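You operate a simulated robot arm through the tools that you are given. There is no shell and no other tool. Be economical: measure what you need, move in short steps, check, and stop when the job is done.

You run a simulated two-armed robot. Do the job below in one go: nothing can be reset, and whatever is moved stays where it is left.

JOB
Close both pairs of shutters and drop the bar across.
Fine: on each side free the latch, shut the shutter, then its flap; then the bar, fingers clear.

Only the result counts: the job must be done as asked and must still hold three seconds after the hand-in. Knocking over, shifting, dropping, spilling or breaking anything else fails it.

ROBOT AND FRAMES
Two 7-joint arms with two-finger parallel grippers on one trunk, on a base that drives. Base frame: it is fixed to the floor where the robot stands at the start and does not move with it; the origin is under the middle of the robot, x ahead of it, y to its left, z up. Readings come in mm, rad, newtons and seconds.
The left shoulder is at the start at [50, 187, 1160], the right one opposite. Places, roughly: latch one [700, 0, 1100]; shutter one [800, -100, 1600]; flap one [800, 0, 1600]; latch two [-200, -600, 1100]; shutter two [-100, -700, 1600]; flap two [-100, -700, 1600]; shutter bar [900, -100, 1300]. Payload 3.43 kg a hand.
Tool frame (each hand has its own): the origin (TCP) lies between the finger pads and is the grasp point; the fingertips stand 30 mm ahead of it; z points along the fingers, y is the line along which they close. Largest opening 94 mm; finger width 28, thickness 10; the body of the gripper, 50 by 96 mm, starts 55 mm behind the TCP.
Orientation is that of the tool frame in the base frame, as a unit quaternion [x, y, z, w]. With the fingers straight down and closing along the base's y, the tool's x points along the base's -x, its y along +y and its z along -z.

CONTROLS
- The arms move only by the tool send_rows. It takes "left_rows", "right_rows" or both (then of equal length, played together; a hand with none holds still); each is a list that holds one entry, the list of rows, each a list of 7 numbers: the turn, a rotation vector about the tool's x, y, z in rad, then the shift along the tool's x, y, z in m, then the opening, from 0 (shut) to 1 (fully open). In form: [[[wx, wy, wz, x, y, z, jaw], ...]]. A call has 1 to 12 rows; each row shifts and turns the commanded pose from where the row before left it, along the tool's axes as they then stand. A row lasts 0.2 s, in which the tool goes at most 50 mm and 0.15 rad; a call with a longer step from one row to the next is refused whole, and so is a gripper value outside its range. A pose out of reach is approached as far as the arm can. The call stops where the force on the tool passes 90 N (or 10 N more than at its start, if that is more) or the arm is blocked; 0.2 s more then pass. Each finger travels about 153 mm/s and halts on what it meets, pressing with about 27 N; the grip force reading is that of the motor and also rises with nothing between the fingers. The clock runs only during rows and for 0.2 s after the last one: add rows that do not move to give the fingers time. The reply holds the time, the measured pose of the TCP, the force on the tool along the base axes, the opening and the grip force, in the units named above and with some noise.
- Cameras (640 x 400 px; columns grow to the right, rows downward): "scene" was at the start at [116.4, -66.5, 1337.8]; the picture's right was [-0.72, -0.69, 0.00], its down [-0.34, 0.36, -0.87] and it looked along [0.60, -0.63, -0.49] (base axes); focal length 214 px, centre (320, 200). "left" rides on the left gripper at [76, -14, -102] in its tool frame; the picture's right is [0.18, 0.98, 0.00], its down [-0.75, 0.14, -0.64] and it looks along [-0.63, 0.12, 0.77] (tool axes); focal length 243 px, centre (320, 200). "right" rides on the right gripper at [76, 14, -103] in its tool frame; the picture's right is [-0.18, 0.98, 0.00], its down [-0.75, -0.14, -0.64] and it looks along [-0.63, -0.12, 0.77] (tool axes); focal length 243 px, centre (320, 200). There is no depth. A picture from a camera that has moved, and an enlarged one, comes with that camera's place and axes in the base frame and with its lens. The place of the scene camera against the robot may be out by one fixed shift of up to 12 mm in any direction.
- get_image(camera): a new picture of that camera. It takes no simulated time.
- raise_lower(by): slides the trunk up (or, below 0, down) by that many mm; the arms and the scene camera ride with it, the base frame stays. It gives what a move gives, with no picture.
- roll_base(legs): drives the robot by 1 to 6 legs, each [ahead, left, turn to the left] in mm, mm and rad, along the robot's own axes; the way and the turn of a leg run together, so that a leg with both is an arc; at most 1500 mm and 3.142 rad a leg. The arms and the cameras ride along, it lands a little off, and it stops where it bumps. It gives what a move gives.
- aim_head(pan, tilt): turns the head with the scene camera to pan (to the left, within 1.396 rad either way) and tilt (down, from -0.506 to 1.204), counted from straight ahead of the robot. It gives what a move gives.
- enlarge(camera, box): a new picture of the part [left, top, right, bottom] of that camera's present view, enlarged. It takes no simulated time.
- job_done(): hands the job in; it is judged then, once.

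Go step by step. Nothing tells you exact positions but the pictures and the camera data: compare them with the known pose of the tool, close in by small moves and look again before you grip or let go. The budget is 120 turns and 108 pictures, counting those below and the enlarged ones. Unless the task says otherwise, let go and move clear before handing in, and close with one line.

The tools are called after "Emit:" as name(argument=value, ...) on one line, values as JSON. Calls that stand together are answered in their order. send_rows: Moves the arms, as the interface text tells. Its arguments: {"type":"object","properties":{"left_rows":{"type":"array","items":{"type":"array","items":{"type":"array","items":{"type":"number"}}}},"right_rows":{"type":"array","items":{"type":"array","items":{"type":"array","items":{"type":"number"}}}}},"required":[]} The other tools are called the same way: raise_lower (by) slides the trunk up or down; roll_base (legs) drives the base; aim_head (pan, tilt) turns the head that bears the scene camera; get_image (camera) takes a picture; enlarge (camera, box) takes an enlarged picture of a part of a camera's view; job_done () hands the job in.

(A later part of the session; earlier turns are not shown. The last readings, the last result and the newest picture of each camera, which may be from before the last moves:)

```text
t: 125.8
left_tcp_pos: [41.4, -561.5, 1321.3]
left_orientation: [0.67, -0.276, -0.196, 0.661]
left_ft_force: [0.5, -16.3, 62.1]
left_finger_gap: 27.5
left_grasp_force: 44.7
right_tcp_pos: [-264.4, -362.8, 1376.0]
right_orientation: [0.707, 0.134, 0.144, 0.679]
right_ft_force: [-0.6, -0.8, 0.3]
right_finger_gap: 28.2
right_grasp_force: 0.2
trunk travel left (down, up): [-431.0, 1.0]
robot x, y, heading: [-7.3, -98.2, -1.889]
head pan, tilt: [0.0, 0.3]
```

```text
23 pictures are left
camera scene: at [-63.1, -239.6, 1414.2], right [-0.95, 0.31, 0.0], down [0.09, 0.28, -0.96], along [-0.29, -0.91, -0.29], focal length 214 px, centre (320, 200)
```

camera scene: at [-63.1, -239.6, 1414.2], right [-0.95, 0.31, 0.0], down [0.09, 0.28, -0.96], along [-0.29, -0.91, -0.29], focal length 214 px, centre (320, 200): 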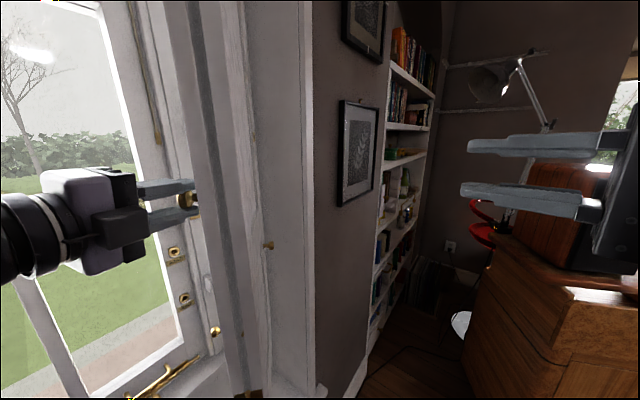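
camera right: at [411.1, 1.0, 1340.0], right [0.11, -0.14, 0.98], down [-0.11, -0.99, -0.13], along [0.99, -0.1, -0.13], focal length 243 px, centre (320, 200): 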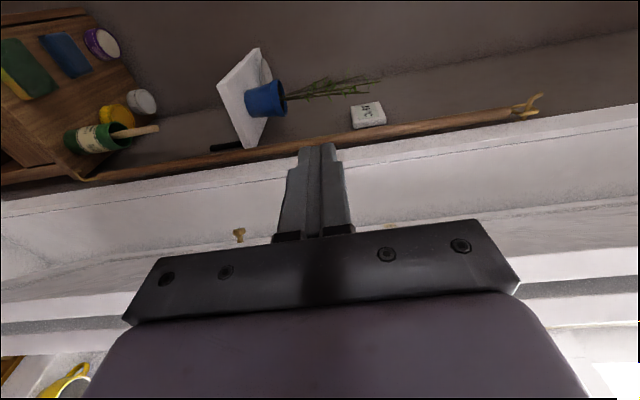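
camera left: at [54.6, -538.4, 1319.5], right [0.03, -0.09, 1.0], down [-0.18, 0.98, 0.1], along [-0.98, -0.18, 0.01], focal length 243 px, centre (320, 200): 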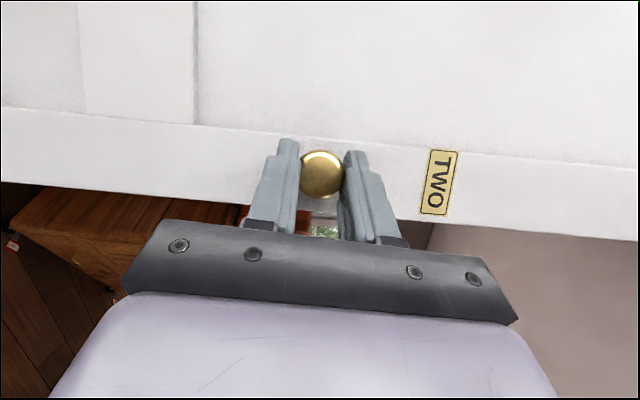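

Leaf two is ajar ~45°. Release; back off, turn to face the window, and use the right hand behind the leaf to push it shut.

Emit:
send_rows(left_rows=[[[0, 0, 0, 0, 0, 0, 0.7], [0, 0, 0, 0, 0, 0, 0.7], [0, 0, 0, 0, 0, -0.03, 0.7], [0, 0, 0, 0, 0, -0.03, 0.7]]], right_rows=[[[0, -0.14, 0, 0, 0, 0, 0], [0, -0.14, 0, 0, 0, 0, 0], [0, -0.14, 0, 0, 0, 0, 0], [0, -0.14, 0, 0, 0, 0, 0]]])

Emit:
roll_base(legs=[[-150, 30, 0], [0, 0, 0.93]])

Emit:
aim_head(pan=-0.2, tilt=0.3)

Emit:
get_image(camera="scene")

```text
t: 126.8
left_tcp_pos: [44.8, -560.1, 1308.3]
left_orientation: [0.67, -0.275, -0.198, 0.66]
left_ft_force: [-0.1, -0.8, -0.3]
left_finger_gap: 65.9
left_grasp_force: 0.2
left hand out of reach, approached as far as the arm can: row 3, 4
right_tcp_pos: [-266.8, -376.9, 1388.9]
right_orientation: [0.721, -0.057, -0.058, 0.688]
right_ft_force: [-0.7, -1.1, -0.5]
right_finger_gap: 0.1
right_grasp_force: 27.4
right hand out of reach, approached as far as the arm can: row 1, 2
trunk travel left (down, up): [-431.0, 1.0]
robot x, y, heading: [-10.1, -97.4, -1.888]
head pan, tilt: [0.0, 0.3]
```

```text
t: 130.6
left_tcp_pos: [467.5, -193.4, 1309.3]
left_orientation: [0.722, 0.051, 0.118, 0.68]
left_ft_force: [-0.5, 0.5, 0.4]
left_finger_gap: 65.7
left_grasp_force: 0.1
right_tcp_pos: [132.4, -331.5, 1390.5]
right_orientation: [0.67, 0.269, 0.255, 0.643]
right_ft_force: [1.0, 0.0, -0.8]
right_finger_gap: 0.0
right_grasp_force: 27.1
trunk travel left (down, up): [-431.0, 1.0]
robot x, y, heading: [66.1, 39.1, -0.962]
head pan, tilt: [0.0, 0.3]
```

```text
t: 131.3
left_tcp_pos: [467.3, -192.5, 1309.6]
left_orientation: [0.722, 0.052, 0.118, 0.679]
left_ft_force: [0.0, 0.7, 1.8]
left_finger_gap: 65.9
left_grasp_force: 0.1
right_tcp_pos: [133.1, -332.0, 1390.3]
right_orientation: [0.67, 0.269, 0.256, 0.643]
right_ft_force: [-0.5, 0.6, 0.3]
right_finger_gap: 0.0
right_grasp_force: 27.4
trunk travel left (down, up): [-431.0, 1.0]
robot x, y, heading: [62.8, 38.9, -0.96]
head pan, tilt: [-0.201, 0.3]
```

```text
22 pictures are left
camera scene: at [129.9, -95.5, 1413.7], right [-0.92, -0.4, 0.0], down [-0.12, 0.27, -0.96], along [0.38, -0.88, -0.3], focal length 214 px, centre (320, 200)
```

scene: 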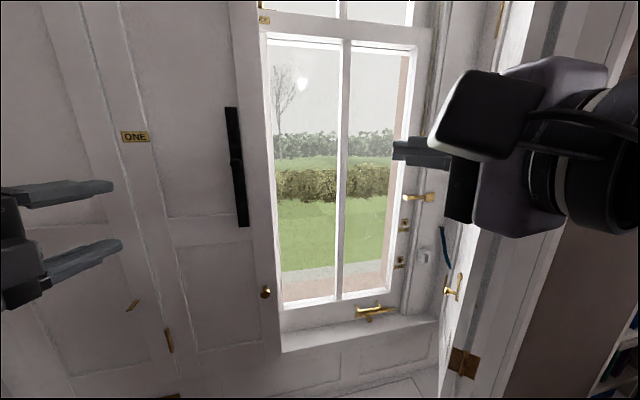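

Drive back, right, then forward so the right hand passes behind leaf two.

Emit:
roll_base(legs=[[-100, 0, 0], [0, -350, 0], [130, 0, 0]])

Emit:
get_image(camera="scene")

```text
t: 135.2
left_tcp_pos: [198.8, -417.8, 1309.3]
left_orientation: [0.723, 0.053, 0.119, 0.679]
left_ft_force: [0.7, 0.5, -0.7]
left_finger_gap: 65.8
left_grasp_force: 0.1
right_tcp_pos: [-135.7, -558.8, 1388.8]
right_orientation: [0.671, 0.27, 0.257, 0.641]
right_ft_force: [0.6, -1.0, -0.5]
right_finger_gap: 0.3
right_grasp_force: 26.8
trunk travel left (down, up): [-431.0, 1.0]
robot x, y, heading: [-204.2, -184.6, -0.954]
head pan, tilt: [-0.201, 0.3]
```

```text
21 pictures are left
camera scene: at [-138.1, -321.1, 1413.6], right [-0.92, -0.4, 0.0], down [-0.12, 0.27, -0.95], along [0.38, -0.87, -0.3], focal length 214 px, centre (320, 200)
```

scene: 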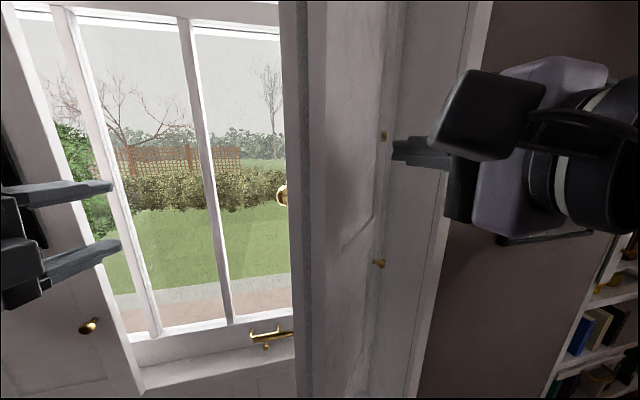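

The right hand is behind the leaf. Extend it 100 mm, then sweep left with the base.

Emit:
send_rows(right_rows=[[[0, 0, 0, 0, 0, 0.04, 0], [0, 0, 0, 0, 0, 0.04, 0], [0, 0, 0, 0, 0, 0.03, 0]]])

Emit:
roll_base(legs=[[0, 140, 0]])

Emit:
get_image(camera="scene")

```text
t: 136.0
left_tcp_pos: [200.0, -418.9, 1308.0]
left_orientation: [0.723, 0.054, 0.118, 0.679]
left_ft_force: [0.1, -0.8, -0.8]
left_finger_gap: 65.9
left_grasp_force: 0.1
right_tcp_pos: [-58.5, -637.7, 1381.5]
right_orientation: [0.672, 0.27, 0.256, 0.641]
right_ft_force: [0.1, 0.0, 0.6]
right_finger_gap: 0.0
right_grasp_force: 27.4
trunk travel left (down, up): [-431.0, 1.0]
robot x, y, heading: [-205.4, -188.9, -0.959]
head pan, tilt: [-0.201, 0.3]
```

```text
t: 137.4
left_tcp_pos: [315.1, -335.0, 1309.8]
left_orientation: [0.722, 0.054, 0.118, 0.68]
left_ft_force: [0.2, 0.1, -0.2]
left_finger_gap: 65.8
left_grasp_force: 0.1
right_tcp_pos: [56.2, -554.3, 1384.4]
right_orientation: [0.67, 0.27, 0.256, 0.642]
right_ft_force: [0.6, 0.3, 0.5]
right_finger_gap: 0.0
right_grasp_force: 27.4
trunk travel left (down, up): [-431.0, 1.0]
robot x, y, heading: [-87.4, -104.5, -0.96]
head pan, tilt: [-0.201, 0.3]
```

```text
20 pictures are left
camera scene: at [-22.3, -238.3, 1413.7], right [-0.92, -0.4, 0.0], down [-0.12, 0.27, -0.96], along [0.38, -0.88, -0.3], focal length 214 px, centre (320, 200)
```

scene: 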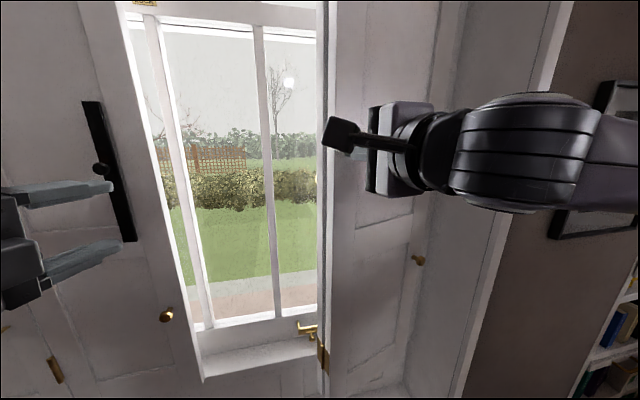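

Emit:
roll_base(legs=[[45, 15, 0]])

Emit:
send_rows(right_rows=[[[0, 0, 0, 0, 0, 0.025, 0], [0, 0, 0, 0, 0, 0.025, 0], [0, 0, 0, 0, 0, 0.025, 0], [0, 0, 0, 0, 0, 0.025, 0]]])

Emit:
get_image(camera="scene")

```text
t: 138.3
left_tcp_pos: [351.7, -363.9, 1310.0]
left_orientation: [0.723, 0.053, 0.119, 0.678]
left_ft_force: [0.6, -0.2, 0.0]
left_finger_gap: 65.8
left_grasp_force: 0.1
right_tcp_pos: [94.2, -583.3, 1382.3]
right_orientation: [0.671, 0.269, 0.256, 0.641]
right_ft_force: [-0.2, -0.1, 0.2]
right_finger_gap: 0.0
right_grasp_force: 26.7
trunk travel left (down, up): [-431.0, 1.0]
robot x, y, heading: [-49.8, -130.0, -0.96]
head pan, tilt: [-0.201, 0.3]
```

```text
t: 139.1
left_tcp_pos: [337.5, -358.3, 1315.6]
left_orientation: [0.719, 0.048, 0.119, 0.683]
left_ft_force: [0.0, 0.3, 0.7]
left_finger_gap: 65.9
left_grasp_force: 0.0
right_tcp_pos: [121.2, -610.2, 1380.9]
right_orientation: [0.669, 0.272, 0.258, 0.642]
right_ft_force: [-50.7, 39.3, -6.6]
right_finger_gap: 0.0
right_grasp_force: 26.6
trunk travel left (down, up): [-431.0, 1.0]
robot x, y, heading: [-57.2, -132.1, -0.966]
head pan, tilt: [-0.201, 0.3]
stopped in row 3 (right hand): the force on the tool passed its limit (the readings are from after the stop); the commanded pose is now the measured one
```

```text
19 pictures are left
camera scene: at [0.0, -258.0, 1415.2], right [-0.92, -0.4, -0.01], down [-0.11, 0.27, -0.96], along [0.38, -0.88, -0.29], focal length 214 px, centre (320, 200)
```

scene: 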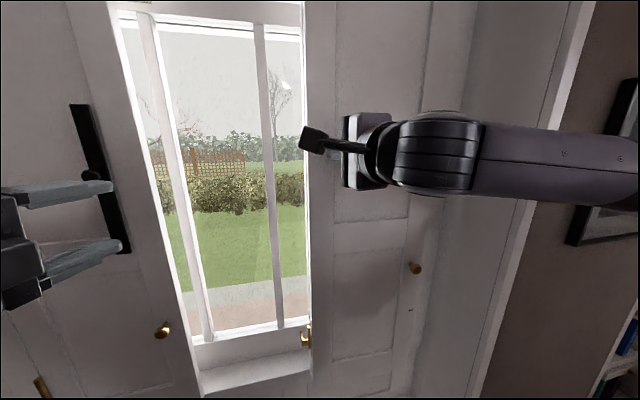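

Leaf two is shut with its flap folded on the room side. Retract, turn the right hand 0.64 to the right, and lower to flap knob height.

Emit:
send_rows(right_rows=[[[0, 0, 0, 0, 0, -0.045, 0.5], [0, 0, 0, 0, 0, -0.045, 0.5], [0, 0, 0, 0, 0, -0.04, 0.5], [0, -0.13, 0, 0, 0, 0, 0.5], [0, -0.13, 0, 0, 0, 0, 0.5], [0, -0.13, 0, 0, 0, 0, 0.5], [0, -0.13, 0, 0, 0, 0, 0.5], [0, -0.12, 0, 0, 0, 0, 0.5]]])

Emit:
raise_lower(by=-262)

```text
t: 140.8
left_tcp_pos: [350.0, -364.4, 1309.5]
left_orientation: [0.722, 0.052, 0.117, 0.68]
left_ft_force: [-0.1, 0.1, -0.7]
left_finger_gap: 65.7
left_grasp_force: 0.1
right_tcp_pos: [32.0, -605.3, 1424.0]
right_orientation: [0.719, 0.062, 0.031, 0.692]
right_ft_force: [0.6, -0.3, -0.1]
right_finger_gap: 46.9
right_grasp_force: 0.1
right hand out of reach, approached as far as the arm can: row 6, 7, 8
trunk travel left (down, up): [-431.0, 1.0]
robot x, y, heading: [-48.9, -134.0, -0.965]
head pan, tilt: [-0.201, 0.3]
```

```text
t: 143.5
left_tcp_pos: [350.0, -364.1, 1047.1]
left_orientation: [0.722, 0.051, 0.118, 0.679]
left_ft_force: [-1.1, 1.7, -0.2]
left_finger_gap: 65.8
left_grasp_force: 0.1
right_tcp_pos: [33.1, -604.0, 1162.4]
right_orientation: [0.719, 0.063, 0.032, 0.691]
right_ft_force: [-0.3, 0.8, 1.1]
right_finger_gap: 46.9
right_grasp_force: 0.0
trunk travel left (down, up): [-169.0, 263.0]
robot x, y, heading: [-51.2, -132.0, -0.959]
head pan, tilt: [-0.201, 0.3]
```

Emit:
raise_lower(by=-43)

Emit:
roll_base(legs=[[-50, -128, 0]])

Emit:
get_image(camera="right")

```text
t: 144.4
left_tcp_pos: [348.6, -363.9, 1003.6]
left_orientation: [0.722, 0.052, 0.118, 0.68]
left_ft_force: [-1.1, 0.1, -1.2]
left_finger_gap: 65.8
left_grasp_force: 0.0
right_tcp_pos: [33.7, -604.5, 1121.0]
right_orientation: [0.719, 0.063, 0.032, 0.691]
right_ft_force: [0.9, 0.1, 0.2]
right_finger_gap: 47.0
right_grasp_force: 0.1
trunk travel left (down, up): [-126.0, 306.0]
robot x, y, heading: [-58.2, -135.1, -0.963]
head pan, tilt: [-0.201, 0.3]
```

```text
t: 145.7
left_tcp_pos: [217.6, -396.7, 1004.1]
left_orientation: [0.722, 0.051, 0.118, 0.68]
left_ft_force: [0.0, 0.1, 0.2]
left_finger_gap: 65.9
left_grasp_force: 0.1
right_tcp_pos: [-100.9, -636.2, 1119.2]
right_orientation: [0.718, 0.063, 0.031, 0.692]
right_ft_force: [-0.2, 0.2, 0.4]
right_finger_gap: 47.2
right_grasp_force: 0.0
trunk travel left (down, up): [-126.0, 306.0]
robot x, y, heading: [-186.1, -161.7, -0.961]
head pan, tilt: [-0.201, 0.3]
```

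```text
18 pictures are left
camera right: at [-38.7, -525.4, 1134.9], right [-0.14, -0.06, 0.99], down [-0.84, 0.54, -0.08], along [-0.53, -0.84, -0.12], focal length 243 px, centre (320, 200)
```

right: 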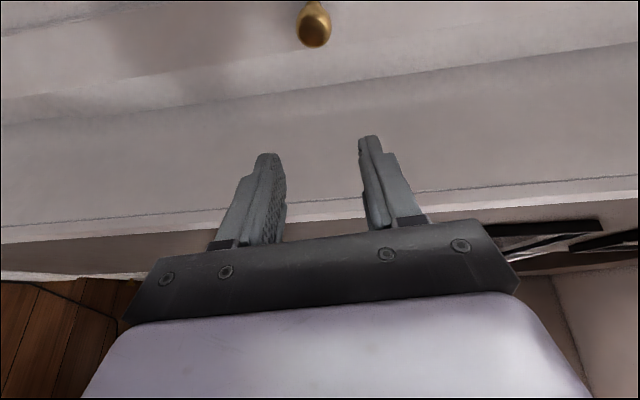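

Flap two's knob ≈ (-29,-727,1120). Move in to straddle it.

Emit:
send_rows(right_rows=[[[0, 0, 0, 0.027, 0, 0.0, 0.5], [0, 0, 0, 0.027, 0, 0.01, 0.5], [0, 0, 0, 0, 0, 0.025, 0.5], [0, 0, 0, 0, 0, 0.025, 0.5]]])

Emit:
get_image(camera="right")

```text
t: 146.7
left_tcp_pos: [217.2, -395.6, 1004.5]
left_orientation: [0.722, 0.051, 0.118, 0.68]
left_ft_force: [0.3, -0.4, 0.5]
left_finger_gap: 65.9
left_grasp_force: 0.0
right_tcp_pos: [-83.1, -706.5, 1110.3]
right_orientation: [0.719, 0.064, 0.031, 0.691]
right_ft_force: [-0.3, -0.2, 0.2]
right_finger_gap: 47.0
right_grasp_force: 0.0
right hand out of reach, approached as far as the arm can: row 1, 2
trunk travel left (down, up): [-126.0, 306.0]
robot x, y, heading: [-187.0, -161.2, -0.957]
head pan, tilt: [-0.201, 0.3]
```

```text
17 pictures are left
camera right: at [-20.8, -596.5, 1124.8], right [-0.14, -0.06, 0.99], down [-0.84, 0.54, -0.08], along [-0.53, -0.84, -0.12], focal length 243 px, centre (320, 200)
```

right: 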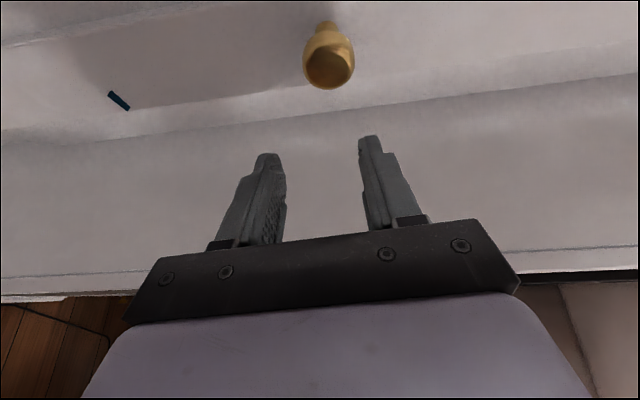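

Emit:
raise_lower(by=9)

Emit:
roll_base(legs=[[12, 44, 0]])

Emit:
get_image(camera="right")

```text
t: 147.3
left_tcp_pos: [215.2, -396.7, 1013.6]
left_orientation: [0.722, 0.051, 0.117, 0.68]
left_ft_force: [0.5, -0.5, -0.4]
left_finger_gap: 65.5
left_grasp_force: 0.1
right_tcp_pos: [-83.1, -706.4, 1119.4]
right_orientation: [0.719, 0.063, 0.032, 0.691]
right_ft_force: [0.8, 0.7, 1.1]
right_finger_gap: 47.2
right_grasp_force: 0.1
trunk travel left (down, up): [-135.0, 297.0]
robot x, y, heading: [-185.0, -164.1, -0.96]
head pan, tilt: [-0.201, 0.3]
```

```text
t: 148.2
left_tcp_pos: [257.9, -380.2, 1014.3]
left_orientation: [0.723, 0.052, 0.116, 0.679]
left_ft_force: [0.6, 0.2, 1.1]
left_finger_gap: 65.9
left_grasp_force: 0.1
right_tcp_pos: [-41.8, -692.1, 1118.6]
right_orientation: [0.719, 0.062, 0.031, 0.692]
right_ft_force: [0.6, 0.2, 0.1]
right_finger_gap: 46.8
right_grasp_force: 0.0
trunk travel left (down, up): [-135.0, 297.0]
robot x, y, heading: [-146.4, -147.4, -0.961]
head pan, tilt: [-0.201, 0.3]
```

```text
16 pictures are left
camera right: at [21.6, -581.3, 1133.8], right [-0.14, -0.06, 0.99], down [-0.84, 0.54, -0.08], along [-0.53, -0.84, -0.12], focal length 243 px, centre (320, 200)
```

right: 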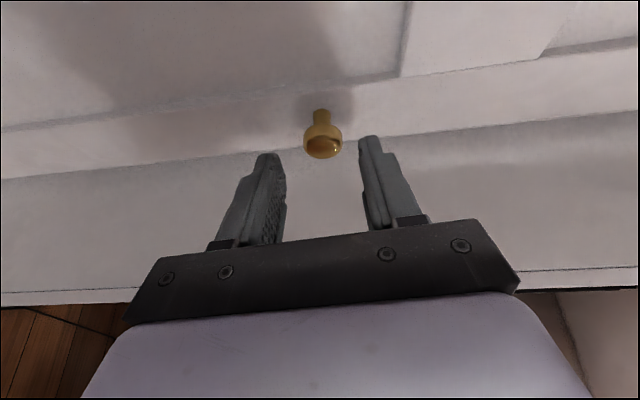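

Emit:
send_rows(right_rows=[[[0, 0, 0, 0.009, 0, 0.003, 0.5], [0, 0, 0, 0, 0, 0.007, 0.5], [0, 0, 0, 0, 0, 0.004, 0.5]]])

Emit:
get_image(camera="right")

```text
t: 149.0
left_tcp_pos: [258.8, -380.4, 1013.7]
left_orientation: [0.722, 0.052, 0.117, 0.68]
left_ft_force: [0.9, 0.5, 0.6]
left_finger_gap: 65.8
left_grasp_force: 0.2
right_tcp_pos: [-29.3, -704.5, 1116.6]
right_orientation: [0.719, 0.063, 0.031, 0.691]
right_ft_force: [0.2, 0.5, -0.7]
right_finger_gap: 46.8
right_grasp_force: 0.0
trunk travel left (down, up): [-135.0, 297.0]
robot x, y, heading: [-143.5, -144.5, -0.958]
head pan, tilt: [-0.201, 0.3]
```

```text
15 pictures are left
camera right: at [32.5, -594.6, 1132.6], right [-0.14, -0.06, 0.99], down [-0.84, 0.54, -0.08], along [-0.53, -0.84, -0.12], focal length 243 px, centre (320, 200)
```

right: 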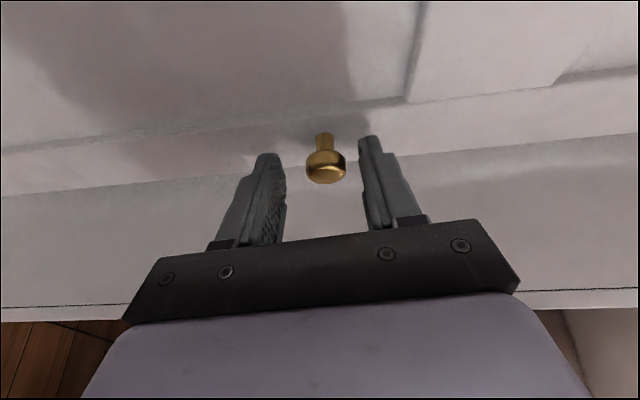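

Close and pull flap two along its arc.

Emit:
send_rows(right_rows=[[[0, 0, 0, 0, 0, 0, 0], [0, 0, 0, 0, 0, 0, 0], [0, 0, 0, -0.01, 0, -0.0218, 0], [0, 0, 0, -0.0077, 0, -0.0227, 0], [0, 0, 0, -0.0053, 0, -0.0231, 0], [0, 0, 0, -0.0029, 0, -0.0234, 0], [0, 0, 0, -0.0004, 0, -0.0235, 0], [0, 0, 0, 0.0019, 0, -0.0233, 0], [0, 0, 0, 0.0043, 0, -0.0229, 0], [0, 0, 0, 0.0069, 0, -0.0223, 0], [0, 0, 0, 0.0091, 0, -0.0215, 0]]])

Emit:
get_image(camera="scene")

```text
t: 151.1
left_tcp_pos: [258.0, -381.7, 1015.1]
left_orientation: [0.723, 0.051, 0.117, 0.679]
left_ft_force: [0.0, -0.3, -0.8]
left_finger_gap: 65.8
left_grasp_force: 0.0
right_tcp_pos: [-76.4, -594.0, 1123.5]
right_orientation: [0.766, 0.102, -0.005, 0.635]
right_ft_force: [-4.0, -0.6, -25.2]
right_finger_gap: 23.0
right_grasp_force: 44.9
right hand out of reach, approached as far as the arm can: row 6, 7, 8, 9, 10
trunk travel left (down, up): [-135.0, 297.0]
robot x, y, heading: [-140.3, -145.7, -0.965]
head pan, tilt: [-0.201, 0.3]
stopped in row 10 (right hand): the force on the tool passed its limit (the readings are from after the stop); the commanded pose is now the measured one
```

```text
14 pictures are left
camera scene: at [-78.1, -283.7, 1118.9], right [-0.92, -0.4, 0.0], down [-0.12, 0.27, -0.95], along [0.38, -0.88, -0.3], focal length 214 px, centre (320, 200)
```

scene: 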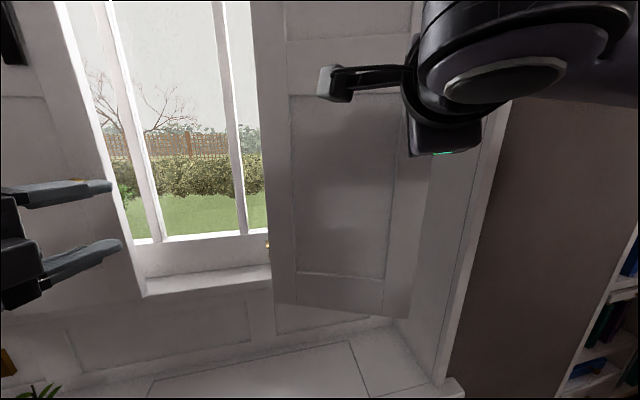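

Continue pulling with the base along the arc.

Emit:
roll_base(legs=[[-45, 22, 0], [-40, 42, 0], [-24, 55, 0]])

Emit:
get_image(camera="scene")

```text
t: 153.2
left_tcp_pos: [294.4, -223.4, 1012.7]
left_orientation: [0.723, 0.051, 0.116, 0.679]
left_ft_force: [0.5, 0.5, -0.6]
left_finger_gap: 66.1
left_grasp_force: 0.1
right_tcp_pos: [-40.0, -433.9, 1126.3]
right_orientation: [0.764, 0.104, 0.001, 0.636]
right_ft_force: [3.4, 4.5, -27.5]
right_finger_gap: 23.0
right_grasp_force: 45.1
trunk travel left (down, up): [-135.0, 297.0]
robot x, y, heading: [-111.6, 6.2, -0.963]
head pan, tilt: [-0.201, 0.3]
```

```text
13 pictures are left
camera scene: at [-42.0, -126.3, 1117.4], right [-0.92, -0.4, 0.0], down [-0.12, 0.27, -0.95], along [0.38, -0.88, -0.3], focal length 214 px, centre (320, 200)
```

scene: 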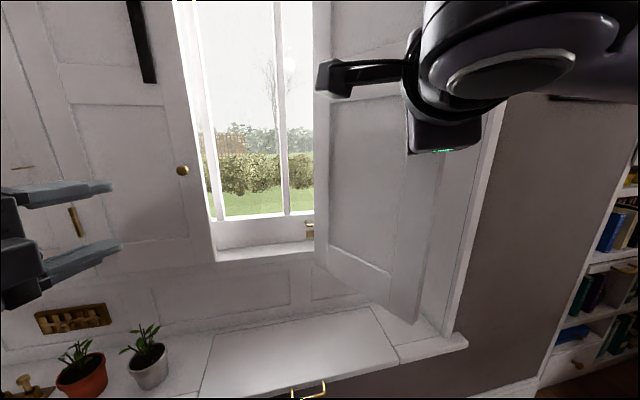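

Flap two is ~65–70° out. Release and go round its free edge to its right side.

Emit:
send_rows(right_rows=[[[0, 0, 0, 0, 0, 0, 0.7], [0, 0, 0, 0, 0, 0, 0.7]]])

Emit:
roll_base(legs=[[-10, 60, 0], [-90, 0, 0], [0, -225, 0], [180, 0, 0]])

Emit:
get_image(camera="scene")

```text
t: 153.8
left_tcp_pos: [294.0, -223.8, 1013.0]
left_orientation: [0.722, 0.051, 0.116, 0.68]
left_ft_force: [0.1, -0.2, -0.7]
left_finger_gap: 65.6
left_grasp_force: 0.1
right_tcp_pos: [-40.1, -432.3, 1126.4]
right_orientation: [0.764, 0.104, 0.0, 0.637]
right_ft_force: [0.2, -0.7, 0.4]
right_finger_gap: 65.8
right_grasp_force: 0.0
trunk travel left (down, up): [-135.0, 297.0]
robot x, y, heading: [-104.8, 8.2, -0.962]
head pan, tilt: [-0.201, 0.3]
```

```text
t: 157.9
left_tcp_pos: [202.5, -390.7, 1013.1]
left_orientation: [0.722, 0.05, 0.116, 0.68]
left_ft_force: [-0.8, 0.3, 0.1]
left_finger_gap: 65.7
left_grasp_force: 0.1
right_tcp_pos: [-131.6, -597.4, 1127.2]
right_orientation: [0.763, 0.103, 0.0, 0.638]
right_ft_force: [0.9, -0.5, -0.3]
right_finger_gap: 65.7
right_grasp_force: 0.0
trunk travel left (down, up): [-135.0, 297.0]
robot x, y, heading: [-201.0, -157.0, -0.967]
head pan, tilt: [-0.201, 0.3]
```

```text
12 pictures are left
camera scene: at [-133.5, -290.1, 1117.7], right [-0.92, -0.39, 0.0], down [-0.12, 0.27, -0.96], along [0.38, -0.88, -0.3], focal length 214 px, centre (320, 200)
```

scene: 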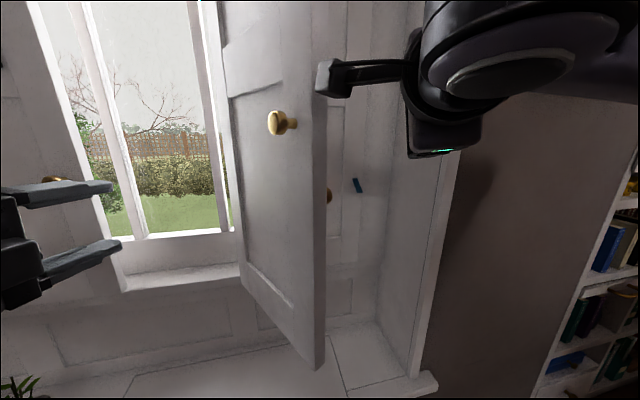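

Sweep left to swing flap two over.

Emit:
send_rows(right_rows=[[[0, 0, 0, 0, 0, 0, 0], [0, 0, 0, 0, 0, 0, 0]]])

Emit:
roll_base(legs=[[0, 240, 0], [45, 40, 0]])

Emit:
get_image(camera="scene")

```text
t: 158.5
left_tcp_pos: [202.7, -389.6, 1014.1]
left_orientation: [0.722, 0.049, 0.116, 0.68]
left_ft_force: [-0.2, -0.3, -1.1]
left_finger_gap: 65.5
left_grasp_force: 0.0
right_tcp_pos: [-131.4, -597.5, 1126.4]
right_orientation: [0.764, 0.102, 0.0, 0.637]
right_ft_force: [0.4, -0.2, -0.6]
right_finger_gap: 0.2
right_grasp_force: 26.9
trunk travel left (down, up): [-135.0, 297.0]
robot x, y, heading: [-197.5, -156.0, -0.962]
head pan, tilt: [-0.201, 0.3]
```

```text
t: 159.8
left_tcp_pos: [290.3, -327.6, 1015.7]
left_orientation: [0.722, 0.048, 0.114, 0.681]
left_ft_force: [-0.1, -1.0, 0.4]
left_finger_gap: 65.4
left_grasp_force: 0.0
right_tcp_pos: [-51.1, -530.4, 1127.9]
right_orientation: [0.763, 0.095, -0.002, 0.639]
right_ft_force: [-16.0, 10.8, -5.5]
right_finger_gap: 0.0
right_grasp_force: 26.9
trunk travel left (down, up): [-135.0, 297.0]
robot x, y, heading: [-107.2, -88.5, -0.968]
head pan, tilt: [-0.201, 0.3]
stopped in leg 1: the robot was blocked; the commanded pose is now the measured one
```

```text
11 pictures are left
camera scene: at [-45.5, -225.9, 1118.2], right [-0.92, -0.39, 0.0], down [-0.11, 0.27, -0.96], along [0.37, -0.88, -0.29], focal length 214 px, centre (320, 200)
```

scene: 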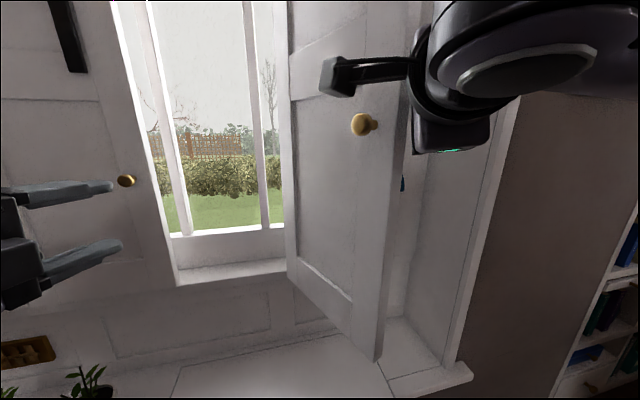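

The flap edge seems wedged between the gripper body and its camera. Slide straight back, straighten the hand, and push with just the fingertips.

Emit:
roll_base(legs=[[-130, 0, 0]])

Emit:
send_rows(right_rows=[[[0, 0.14, 0, 0, 0, 0, 0], [0, 0.14, 0, 0, 0, 0, 0], [0, 0.14, 0, 0, 0, 0, 0], [0, 0.14, 0, 0, 0, 0, 0]]])

Emit:
get_image(camera="scene")

```text
t: 161.1
left_tcp_pos: [221.2, -220.7, 1013.9]
left_orientation: [0.723, 0.049, 0.115, 0.68]
left_ft_force: [0.5, 0.2, -0.6]
left_finger_gap: 65.9
left_grasp_force: 0.0
right_tcp_pos: [-118.6, -426.4, 1125.7]
right_orientation: [0.764, 0.097, -0.003, 0.637]
right_ft_force: [0.1, 0.2, -0.4]
right_finger_gap: 0.0
right_grasp_force: 27.0
trunk travel left (down, up): [-135.0, 297.0]
robot x, y, heading: [-181.3, 16.2, -0.966]
head pan, tilt: [-0.201, 0.3]
```

```text
t: 162.1
left_tcp_pos: [220.2, -221.3, 1013.5]
left_orientation: [0.722, 0.049, 0.115, 0.681]
left_ft_force: [-0.6, 0.1, 0.6]
left_finger_gap: 65.6
left_grasp_force: 0.2
right_tcp_pos: [-118.7, -426.0, 1125.4]
right_orientation: [0.736, 0.271, 0.209, 0.585]
right_ft_force: [-0.4, -0.4, -0.4]
right_finger_gap: 0.0
right_grasp_force: 27.6
trunk travel left (down, up): [-135.0, 297.0]
robot x, y, heading: [-185.1, 15.2, -0.968]
head pan, tilt: [-0.201, 0.3]
```

```text
10 pictures are left
camera scene: at [-115.7, -120.8, 1117.7], right [-0.92, -0.39, 0.0], down [-0.12, 0.27, -0.96], along [0.37, -0.88, -0.3], focal length 214 px, centre (320, 200)
```

scene: 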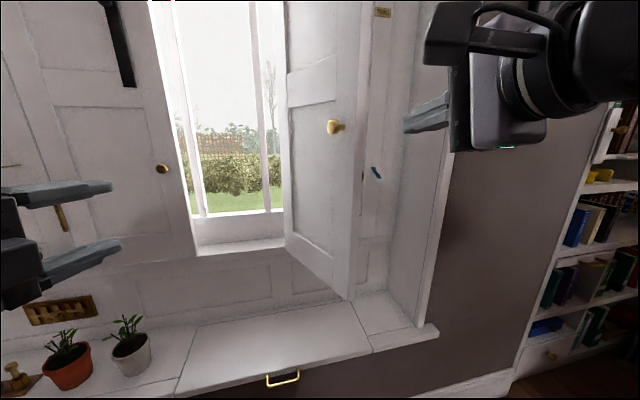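

Emit:
roll_base(legs=[[85, 0, 0], [0, 190, 0]])

Emit:
get_image(camera="scene")

```text
t: 164.3
left_tcp_pos: [425.4, -182.3, 1014.4]
left_orientation: [0.723, 0.05, 0.116, 0.679]
left_ft_force: [0.0, 0.2, 0.2]
left_finger_gap: 65.7
left_grasp_force: 0.1
right_tcp_pos: [86.0, -387.8, 1126.4]
right_orientation: [0.735, 0.271, 0.21, 0.586]
right_ft_force: [0.3, 0.3, 0.5]
right_finger_gap: 0.1
right_grasp_force: 26.9
trunk travel left (down, up): [-135.0, 297.0]
robot x, y, heading: [23.6, 52.9, -0.968]
head pan, tilt: [-0.201, 0.3]
```

```text
9 pictures are left
camera scene: at [89.5, -81.6, 1117.7], right [-0.92, -0.39, 0.0], down [-0.12, 0.27, -0.96], along [0.38, -0.88, -0.3], focal length 214 px, centre (320, 200)
```

scene: 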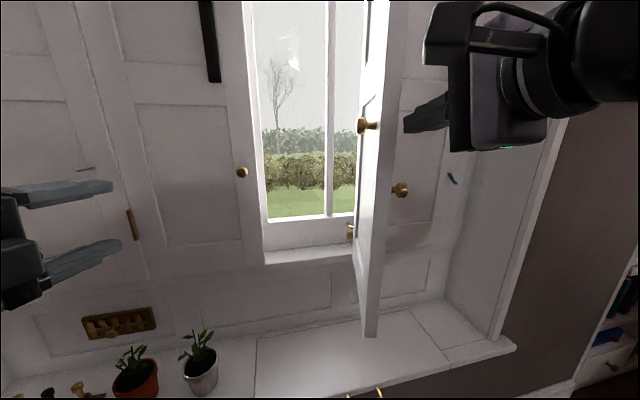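

Emit:
roll_base(legs=[[40, 70, 0], [70, 30, 0]])

Emit:
send_rows(right_rows=[[[0, 0, 0, 0, 0.007, 0.035, 0], [0, 0, 0, 0, 0.007, 0.035, 0], [0, 0, 0, 0, 0.006, 0.03, 0], [0, 0, 0, 0, 0.004, 0.02, 0], [0, 0, 0, 0, 0.004, 0.02, 0], [0, 0, 0, 0, 0.003, 0.015, 0]]])

Emit:
get_image(camera="scene")

```text
t: 166.0
left_tcp_pos: [567.6, -213.6, 1015.3]
left_orientation: [0.723, 0.05, 0.116, 0.679]
left_ft_force: [0.5, 0.0, -0.3]
left_finger_gap: 65.8
left_grasp_force: 0.1
right_tcp_pos: [229.3, -420.2, 1124.7]
right_orientation: [0.735, 0.271, 0.21, 0.585]
right_ft_force: [0.0, 0.2, 0.6]
right_finger_gap: 0.2
right_grasp_force: 26.4
trunk travel left (down, up): [-135.0, 297.0]
robot x, y, heading: [167.2, 22.1, -0.962]
head pan, tilt: [-0.201, 0.3]
```

```text
t: 167.3
left_tcp_pos: [561.3, -211.8, 1016.8]
left_orientation: [0.72, 0.047, 0.115, 0.682]
left_ft_force: [0.1, -0.1, -0.7]
left_finger_gap: 65.7
left_grasp_force: 0.1
right_tcp_pos: [310.6, -517.7, 1123.5]
right_orientation: [0.737, 0.269, 0.209, 0.584]
right_ft_force: [-41.2, 38.9, -1.6]
right_finger_gap: 0.3
right_grasp_force: 26.9
trunk travel left (down, up): [-135.0, 297.0]
robot x, y, heading: [163.2, 22.1, -0.972]
head pan, tilt: [-0.201, 0.3]
stopped in row 6 (right hand): the force on the tool passed its limit (the readings are from after the stop); the commanded pose is now the measured one
```

```text
8 pictures are left
camera scene: at [225.2, -109.0, 1118.9], right [-0.92, -0.39, 0.0], down [-0.11, 0.27, -0.96], along [0.37, -0.88, -0.29], focal length 214 px, centre (320, 200)
```

scene: 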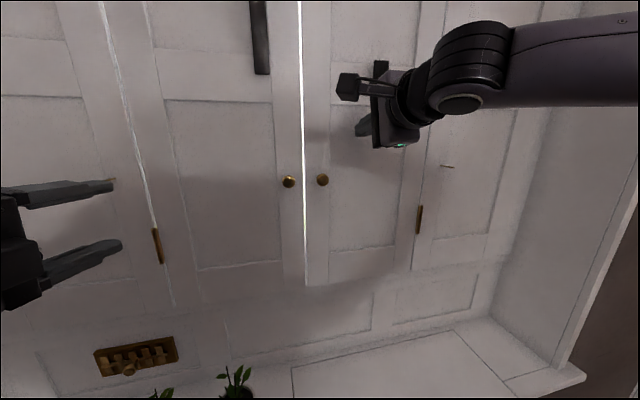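

Both pairs are shut. Now the iron bar on flap one (z≈1220–1460, t≈127). I retract the right hand, back off, raise the trunk, and look closely.

Emit:
send_rows(right_rows=[[[0, 0, 0, 0, -0.007, -0.04, 0.5], [0, 0, 0, 0, -0.007, -0.04, 0.5]]])

Emit:
roll_base(legs=[[-150, 0, 0]])

Emit:
raise_lower(by=220)

Emit:
aim_head(pan=0.0, tilt=0.15)

Emit:
enlarge(camera="scene", box=[200, 60, 440, 260])

```text
t: 167.9
left_tcp_pos: [567.1, -214.6, 1014.3]
left_orientation: [0.722, 0.049, 0.115, 0.68]
left_ft_force: [-0.4, -0.1, 0.6]
left_finger_gap: 66.0
left_grasp_force: 0.0
right_tcp_pos: [266.9, -463.4, 1124.8]
right_orientation: [0.739, 0.271, 0.208, 0.58]
right_ft_force: [-0.9, -0.2, -0.2]
right_finger_gap: 47.0
right_grasp_force: 0.0
trunk travel left (down, up): [-135.0, 297.0]
robot x, y, heading: [167.9, 19.9, -0.959]
head pan, tilt: [-0.201, 0.3]
```

```text
t: 169.2
left_tcp_pos: [481.5, -91.4, 1012.7]
left_orientation: [0.723, 0.049, 0.115, 0.68]
left_ft_force: [0.2, -1.0, 0.0]
left_finger_gap: 65.8
left_grasp_force: 0.0
right_tcp_pos: [182.0, -339.3, 1124.1]
right_orientation: [0.74, 0.271, 0.208, 0.58]
right_ft_force: [0.1, 0.2, -0.5]
right_finger_gap: 47.0
right_grasp_force: 0.0
trunk travel left (down, up): [-135.0, 297.0]
robot x, y, heading: [83.0, 146.2, -0.97]
head pan, tilt: [-0.201, 0.3]
```

```text
t: 171.6
left_tcp_pos: [482.4, -92.1, 1233.3]
left_orientation: [0.723, 0.049, 0.115, 0.68]
left_ft_force: [-0.3, 0.4, -0.4]
left_finger_gap: 65.8
left_grasp_force: 0.1
right_tcp_pos: [182.3, -340.6, 1344.8]
right_orientation: [0.739, 0.271, 0.209, 0.58]
right_ft_force: [-0.1, -0.4, -1.0]
right_finger_gap: 47.1
right_grasp_force: 0.0
trunk travel left (down, up): [-355.0, 77.0]
robot x, y, heading: [83.5, 144.2, -0.969]
head pan, tilt: [-0.201, 0.3]
```

```text
t: 172.3
left_tcp_pos: [483.1, -91.5, 1234.7]
left_orientation: [0.723, 0.048, 0.115, 0.68]
left_ft_force: [0.8, 0.3, 0.0]
left_finger_gap: 65.7
left_grasp_force: 0.1
right_tcp_pos: [181.6, -340.7, 1344.4]
right_orientation: [0.739, 0.271, 0.208, 0.581]
right_ft_force: [-0.9, -0.2, 0.7]
right_finger_gap: 47.2
right_grasp_force: 0.0
trunk travel left (down, up): [-355.0, 77.0]
robot x, y, heading: [81.7, 147.3, -0.97]
head pan, tilt: [0.0, 0.15]
```

```text
2.00 times, centred on (320, 160) of scene
camera zoom: at [162.3, 18.6, 1351.7], right [-0.82, -0.57, 0.0], down [-0.08, 0.12, -0.99], along [0.56, -0.82, -0.15], focal length 429 px, centre (320, 280)
```

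zoom: 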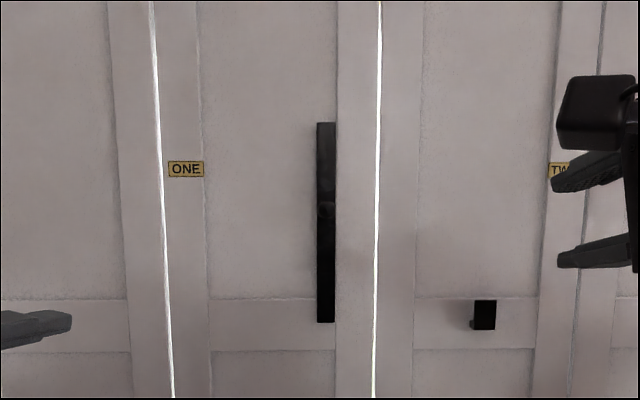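

The bar pivots at its lower end (t≈132, z≈1226) and there's an open cradle on flap two at t≈-70, same height. I bring the left hand (closed) to the left of the bar's upper part.

Emit:
send_rows(left_rows=[[[0, 0.13, 0, 0, 0, 0, 0], [0, 0.13, 0, 0, 0, 0, 0], [0, 0.11, 0, 0, 0, 0, 0], [0, 0, 0, 0, 0, 0, 0]]], right_rows=[[[0, 0, 0, 0, -0.01, -0.035, 0.5], [0, 0, 0, 0, -0.01, -0.035, 0.5], [0, 0, 0, 0, -0.01, -0.035, 0.5], [0, 0, 0, 0, 0, 0, 0.5]]])

Emit:
raise_lower(by=76)

Emit:
roll_base(legs=[[0, -145, 0], [130, 0, 0]])

Emit:
send_rows(left_rows=[[[0, 0, 0, 0, 0.03, 0, 0], [0, 0, 0, 0, 0.035, 0, 0]]])

Emit:
get_image(camera="scene")

```text
t: 173.3
left_tcp_pos: [486.1, -98.2, 1237.0]
left_orientation: [0.689, 0.174, 0.245, 0.659]
left_ft_force: [0.4, 0.0, 0.5]
left_finger_gap: 0.0
left_grasp_force: 27.0
left hand out of reach, approached as far as the arm can: row 1
right_tcp_pos: [111.7, -257.7, 1341.5]
right_orientation: [0.74, 0.271, 0.209, 0.579]
right_ft_force: [-0.4, -0.4, -0.1]
right_finger_gap: 46.9
right_grasp_force: 0.1
trunk travel left (down, up): [-355.0, 77.0]
robot x, y, heading: [80.5, 145.4, -0.966]
head pan, tilt: [0.0, 0.15]
```

```text
t: 174.4
left_tcp_pos: [484.5, -98.9, 1314.5]
left_orientation: [0.689, 0.173, 0.246, 0.659]
left_ft_force: [0.2, 0.8, -0.3]
left_finger_gap: 0.0
left_grasp_force: 26.4
right_tcp_pos: [111.6, -256.7, 1417.3]
right_orientation: [0.74, 0.272, 0.208, 0.579]
right_ft_force: [0.3, 0.1, -0.4]
right_finger_gap: 46.9
right_grasp_force: 0.1
trunk travel left (down, up): [-431.0, 1.0]
robot x, y, heading: [82.6, 147.6, -0.97]
head pan, tilt: [0.0, 0.15]
```

```text
t: 176.7
left_tcp_pos: [438.9, -289.3, 1313.2]
left_orientation: [0.69, 0.174, 0.245, 0.659]
left_ft_force: [1.5, -0.7, -0.2]
left_finger_gap: 0.1
left_grasp_force: 27.0
right_tcp_pos: [65.9, -448.7, 1416.5]
right_orientation: [0.74, 0.272, 0.208, 0.58]
right_ft_force: [-0.1, -0.2, -0.6]
right_finger_gap: 46.9
right_grasp_force: 0.1
trunk travel left (down, up): [-431.0, 1.0]
robot x, y, heading: [33.8, -48.1, -0.968]
head pan, tilt: [0.0, 0.15]
```

```text
t: 177.3
left_tcp_pos: [431.4, -291.8, 1380.5]
left_orientation: [0.689, 0.173, 0.245, 0.66]
left_ft_force: [0.0, -0.7, 0.1]
left_finger_gap: 0.0
left_grasp_force: 26.9
right_tcp_pos: [64.0, -446.8, 1416.8]
right_orientation: [0.739, 0.271, 0.208, 0.58]
right_ft_force: [-0.1, 0.7, -0.4]
right_finger_gap: 47.2
right_grasp_force: 0.2
trunk travel left (down, up): [-431.0, 1.0]
robot x, y, heading: [34.4, -47.1, -0.969]
head pan, tilt: [0.0, 0.15]
```

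```text
6 pictures are left
camera scene: at [114.8, -172.0, 1427.8], right [-0.82, -0.57, 0.0], down [-0.08, 0.12, -0.99], along [0.56, -0.81, -0.15], focal length 214 px, centre (320, 200)
```

scene: 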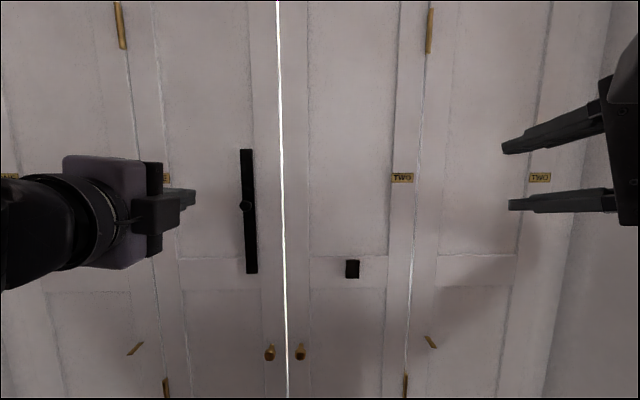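

The finger is left of the bar at the right height. Extend to just off the flap, then start the push to the right along the bar's arc.

Emit:
send_rows(left_rows=[[[0, 0, 0, 0, 0, 0.035, 0], [0, 0, 0, 0, 0, 0.035, 0], [0, 0, 0, 0, 0, 0.024, 0]]])

Emit:
send_rows(left_rows=[[[0, 0, 0, -0.0264, 0.016, 0, 0], [0, 0, 0, -0.0249, 0.0028, 0, 0], [0, 0, 0, -0.0249, 0.0028, 0, 0], [0, 0, 0, -0.0245, -0.0045, 0, 0]]])

Emit:
get_image(camera="scene")

```text
t: 178.1
left_tcp_pos: [486.3, -369.6, 1378.5]
left_orientation: [0.689, 0.173, 0.245, 0.659]
left_ft_force: [-0.2, 0.0, -0.7]
left_finger_gap: 0.2
left_grasp_force: 26.9
right_tcp_pos: [66.0, -448.3, 1416.0]
right_orientation: [0.74, 0.272, 0.208, 0.579]
right_ft_force: [1.0, -0.2, 0.6]
right_finger_gap: 46.9
right_grasp_force: 0.0
trunk travel left (down, up): [-431.0, 1.0]
robot x, y, heading: [32.4, -46.5, -0.967]
head pan, tilt: [0.0, 0.15]
```

```text
t: 179.1
left_tcp_pos: [401.4, -428.0, 1382.8]
left_orientation: [0.689, 0.173, 0.245, 0.659]
left_ft_force: [-0.5, 0.9, 0.8]
left_finger_gap: 0.0
left_grasp_force: 26.8
right_tcp_pos: [64.3, -448.6, 1416.6]
right_orientation: [0.739, 0.272, 0.207, 0.58]
right_ft_force: [-0.4, 0.3, -0.2]
right_finger_gap: 47.2
right_grasp_force: 0.1
trunk travel left (down, up): [-431.0, 1.0]
robot x, y, heading: [37.2, -46.0, -0.965]
head pan, tilt: [0.0, 0.15]
```

```text
5 pictures are left
camera scene: at [115.6, -172.8, 1427.7], right [-0.82, -0.57, 0.0], down [-0.08, 0.12, -0.99], along [0.56, -0.81, -0.15], focal length 214 px, centre (320, 200)
```

scene: 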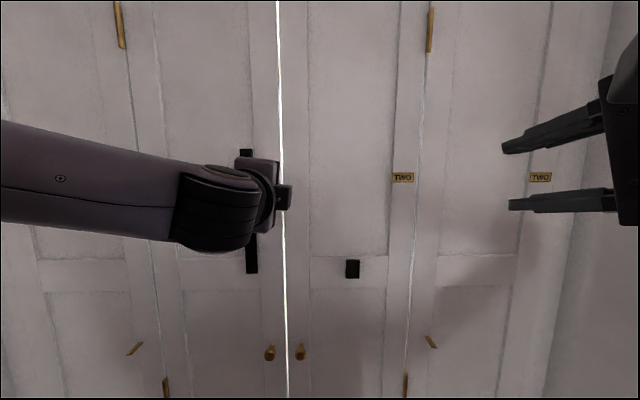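

The bar is flush; only its knob protrudes. I'll grip the knob instead: retract, centre on it (t≈128, z≈1359), and check with the wrist camera.

Emit:
send_rows(left_rows=[[[0, 0, 0, 0, 0, -0.04, 0.5], [0, 0, 0, 0.021, -0.0145, -0.02, 0.5], [0, 0, 0, 0.021, -0.0145, 0, 0.5]]])

Emit:
get_image(camera="left")

```text
t: 179.9
left_tcp_pos: [405.0, -352.6, 1360.4]
left_orientation: [0.689, 0.174, 0.246, 0.659]
left_ft_force: [-0.2, -0.4, -0.8]
left_finger_gap: 47.0
left_grasp_force: 0.0
right_tcp_pos: [65.2, -447.4, 1417.1]
right_orientation: [0.738, 0.273, 0.207, 0.581]
right_ft_force: [-0.1, 0.4, -0.5]
right_finger_gap: 47.2
right_grasp_force: 0.1
trunk travel left (down, up): [-431.0, 1.0]
robot x, y, heading: [34.3, -46.7, -0.962]
head pan, tilt: [0.0, 0.15]
```

```text
4 pictures are left
camera left: at [411.3, -224.3, 1354.9], right [0.07, 0.03, 1.0], down [-0.99, 0.1, 0.06], along [-0.09, -0.99, 0.04], focal length 243 px, centre (320, 200)
```

left: 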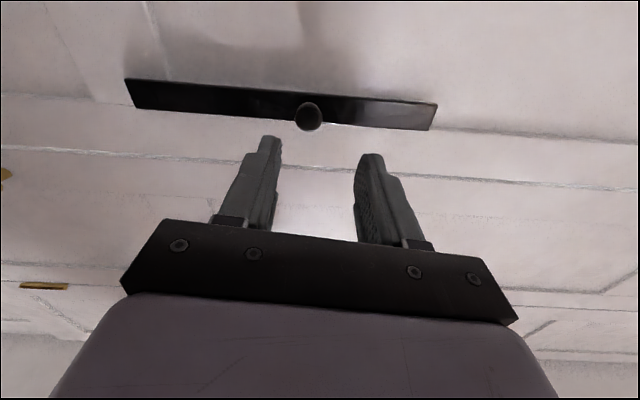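

Wrist view puts the knob at t≈140, z≈1351. Correct and advance, then check.

Emit:
send_rows(left_rows=[[[0, 0, 0, 0.009, -0.0105, 0, 0.5], [0, 0, 0, 0, 0, 0.03, 0.5], [0, 0, 0, 0, 0, 0.026, 0.5]]])

Emit:
get_image(camera="left")

```text
t: 180.7
left_tcp_pos: [444.4, -394.3, 1349.7]
left_orientation: [0.689, 0.174, 0.245, 0.659]
left_ft_force: [0.5, 0.2, 0.3]
left_finger_gap: 47.0
left_grasp_force: 0.0
right_tcp_pos: [64.8, -447.4, 1417.7]
right_orientation: [0.739, 0.272, 0.208, 0.58]
right_ft_force: [0.7, 0.4, 0.2]
right_finger_gap: 47.4
right_grasp_force: 0.1
trunk travel left (down, up): [-431.0, 1.0]
robot x, y, heading: [32.3, -48.3, -0.97]
head pan, tilt: [0.0, 0.15]
```

```text
3 pictures are left
camera left: at [451.1, -265.9, 1344.9], right [0.07, 0.03, 1.0], down [-0.99, 0.1, 0.06], along [-0.09, -0.99, 0.04], focal length 243 px, centre (320, 200)
```

left: 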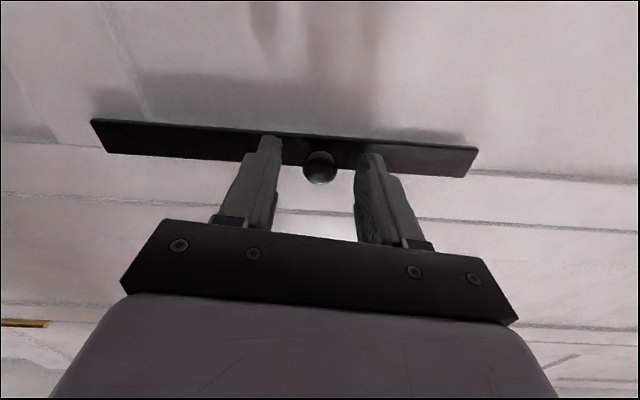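

The knob sits between the fingertips. Close and carry it along the arc (first half).

Emit:
send_rows(left_rows=[[[0, 0, 0, 0, 0, 0, 0], [0, 0, 0, 0, 0, 0, 0], [0, 0, 0, -0.0196, 0.0007, 0, 0], [0, 0, 0, -0.0195, -0.0025, 0, 0], [0, 0, 0, -0.0188, -0.0055, 0, 0], [0, 0, 0, -0.0177, -0.0084, 0, 0], [0, 0, 0, -0.0162, -0.011, 0, 0]]])

```text
t: 182.3
left_tcp_pos: [366.2, -444.6, 1315.8]
left_orientation: [0.688, 0.169, 0.245, 0.662]
left_ft_force: [-12.7, -8.3, 14.9]
left_finger_gap: 21.4
left_grasp_force: 45.1
right_tcp_pos: [60.4, -448.1, 1416.6]
right_orientation: [0.739, 0.27, 0.209, 0.581]
right_ft_force: [-0.1, 1.0, -0.6]
right_finger_gap: 46.9
right_grasp_force: 0.1
trunk travel left (down, up): [-431.0, 1.0]
robot x, y, heading: [33.3, -46.3, -0.975]
head pan, tilt: [0.0, 0.15]
```

Holding well, slight pull indicates a somewhat larger radius. Finish the arc.

Emit:
send_rows(left_rows=[[[0, 0, 0, -0.0157, -0.0147, 0, 0], [0, 0, 0, -0.0131, -0.017, 0, 0], [0, 0, 0, -0.0103, -0.0189, 0, 0], [0, 0, 0, -0.0073, -0.0202, 0, 0], [0, 0, 0, -0.004, -0.0211, 0, 0]]])

Emit:
get_image(camera="scene")

```text
t: 183.5
left_tcp_pos: [337.6, -462.0, 1238.4]
left_orientation: [0.669, 0.177, 0.249, 0.678]
left_ft_force: [3.0, -3.6, 63.8]
left_finger_gap: 21.1
left_grasp_force: 44.7
right_tcp_pos: [61.0, -442.5, 1419.6]
right_orientation: [0.737, 0.272, 0.208, 0.582]
right_ft_force: [0.6, 0.0, 0.1]
right_finger_gap: 47.1
right_grasp_force: 0.1
trunk travel left (down, up): [-431.0, 1.0]
robot x, y, heading: [35.3, -45.7, -0.965]
head pan, tilt: [0.0, 0.15]
```

```text
2 pictures are left
camera scene: at [113.1, -167.3, 1429.8], right [-0.82, -0.57, 0.0], down [-0.08, 0.12, -0.99], along [0.56, -0.82, -0.14], focal length 214 px, centre (320, 200)
```

scene: 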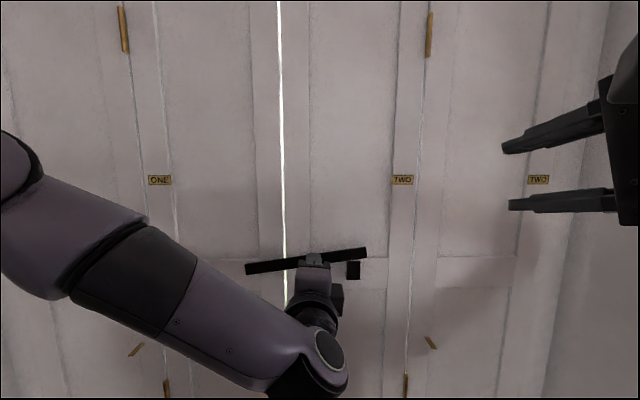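

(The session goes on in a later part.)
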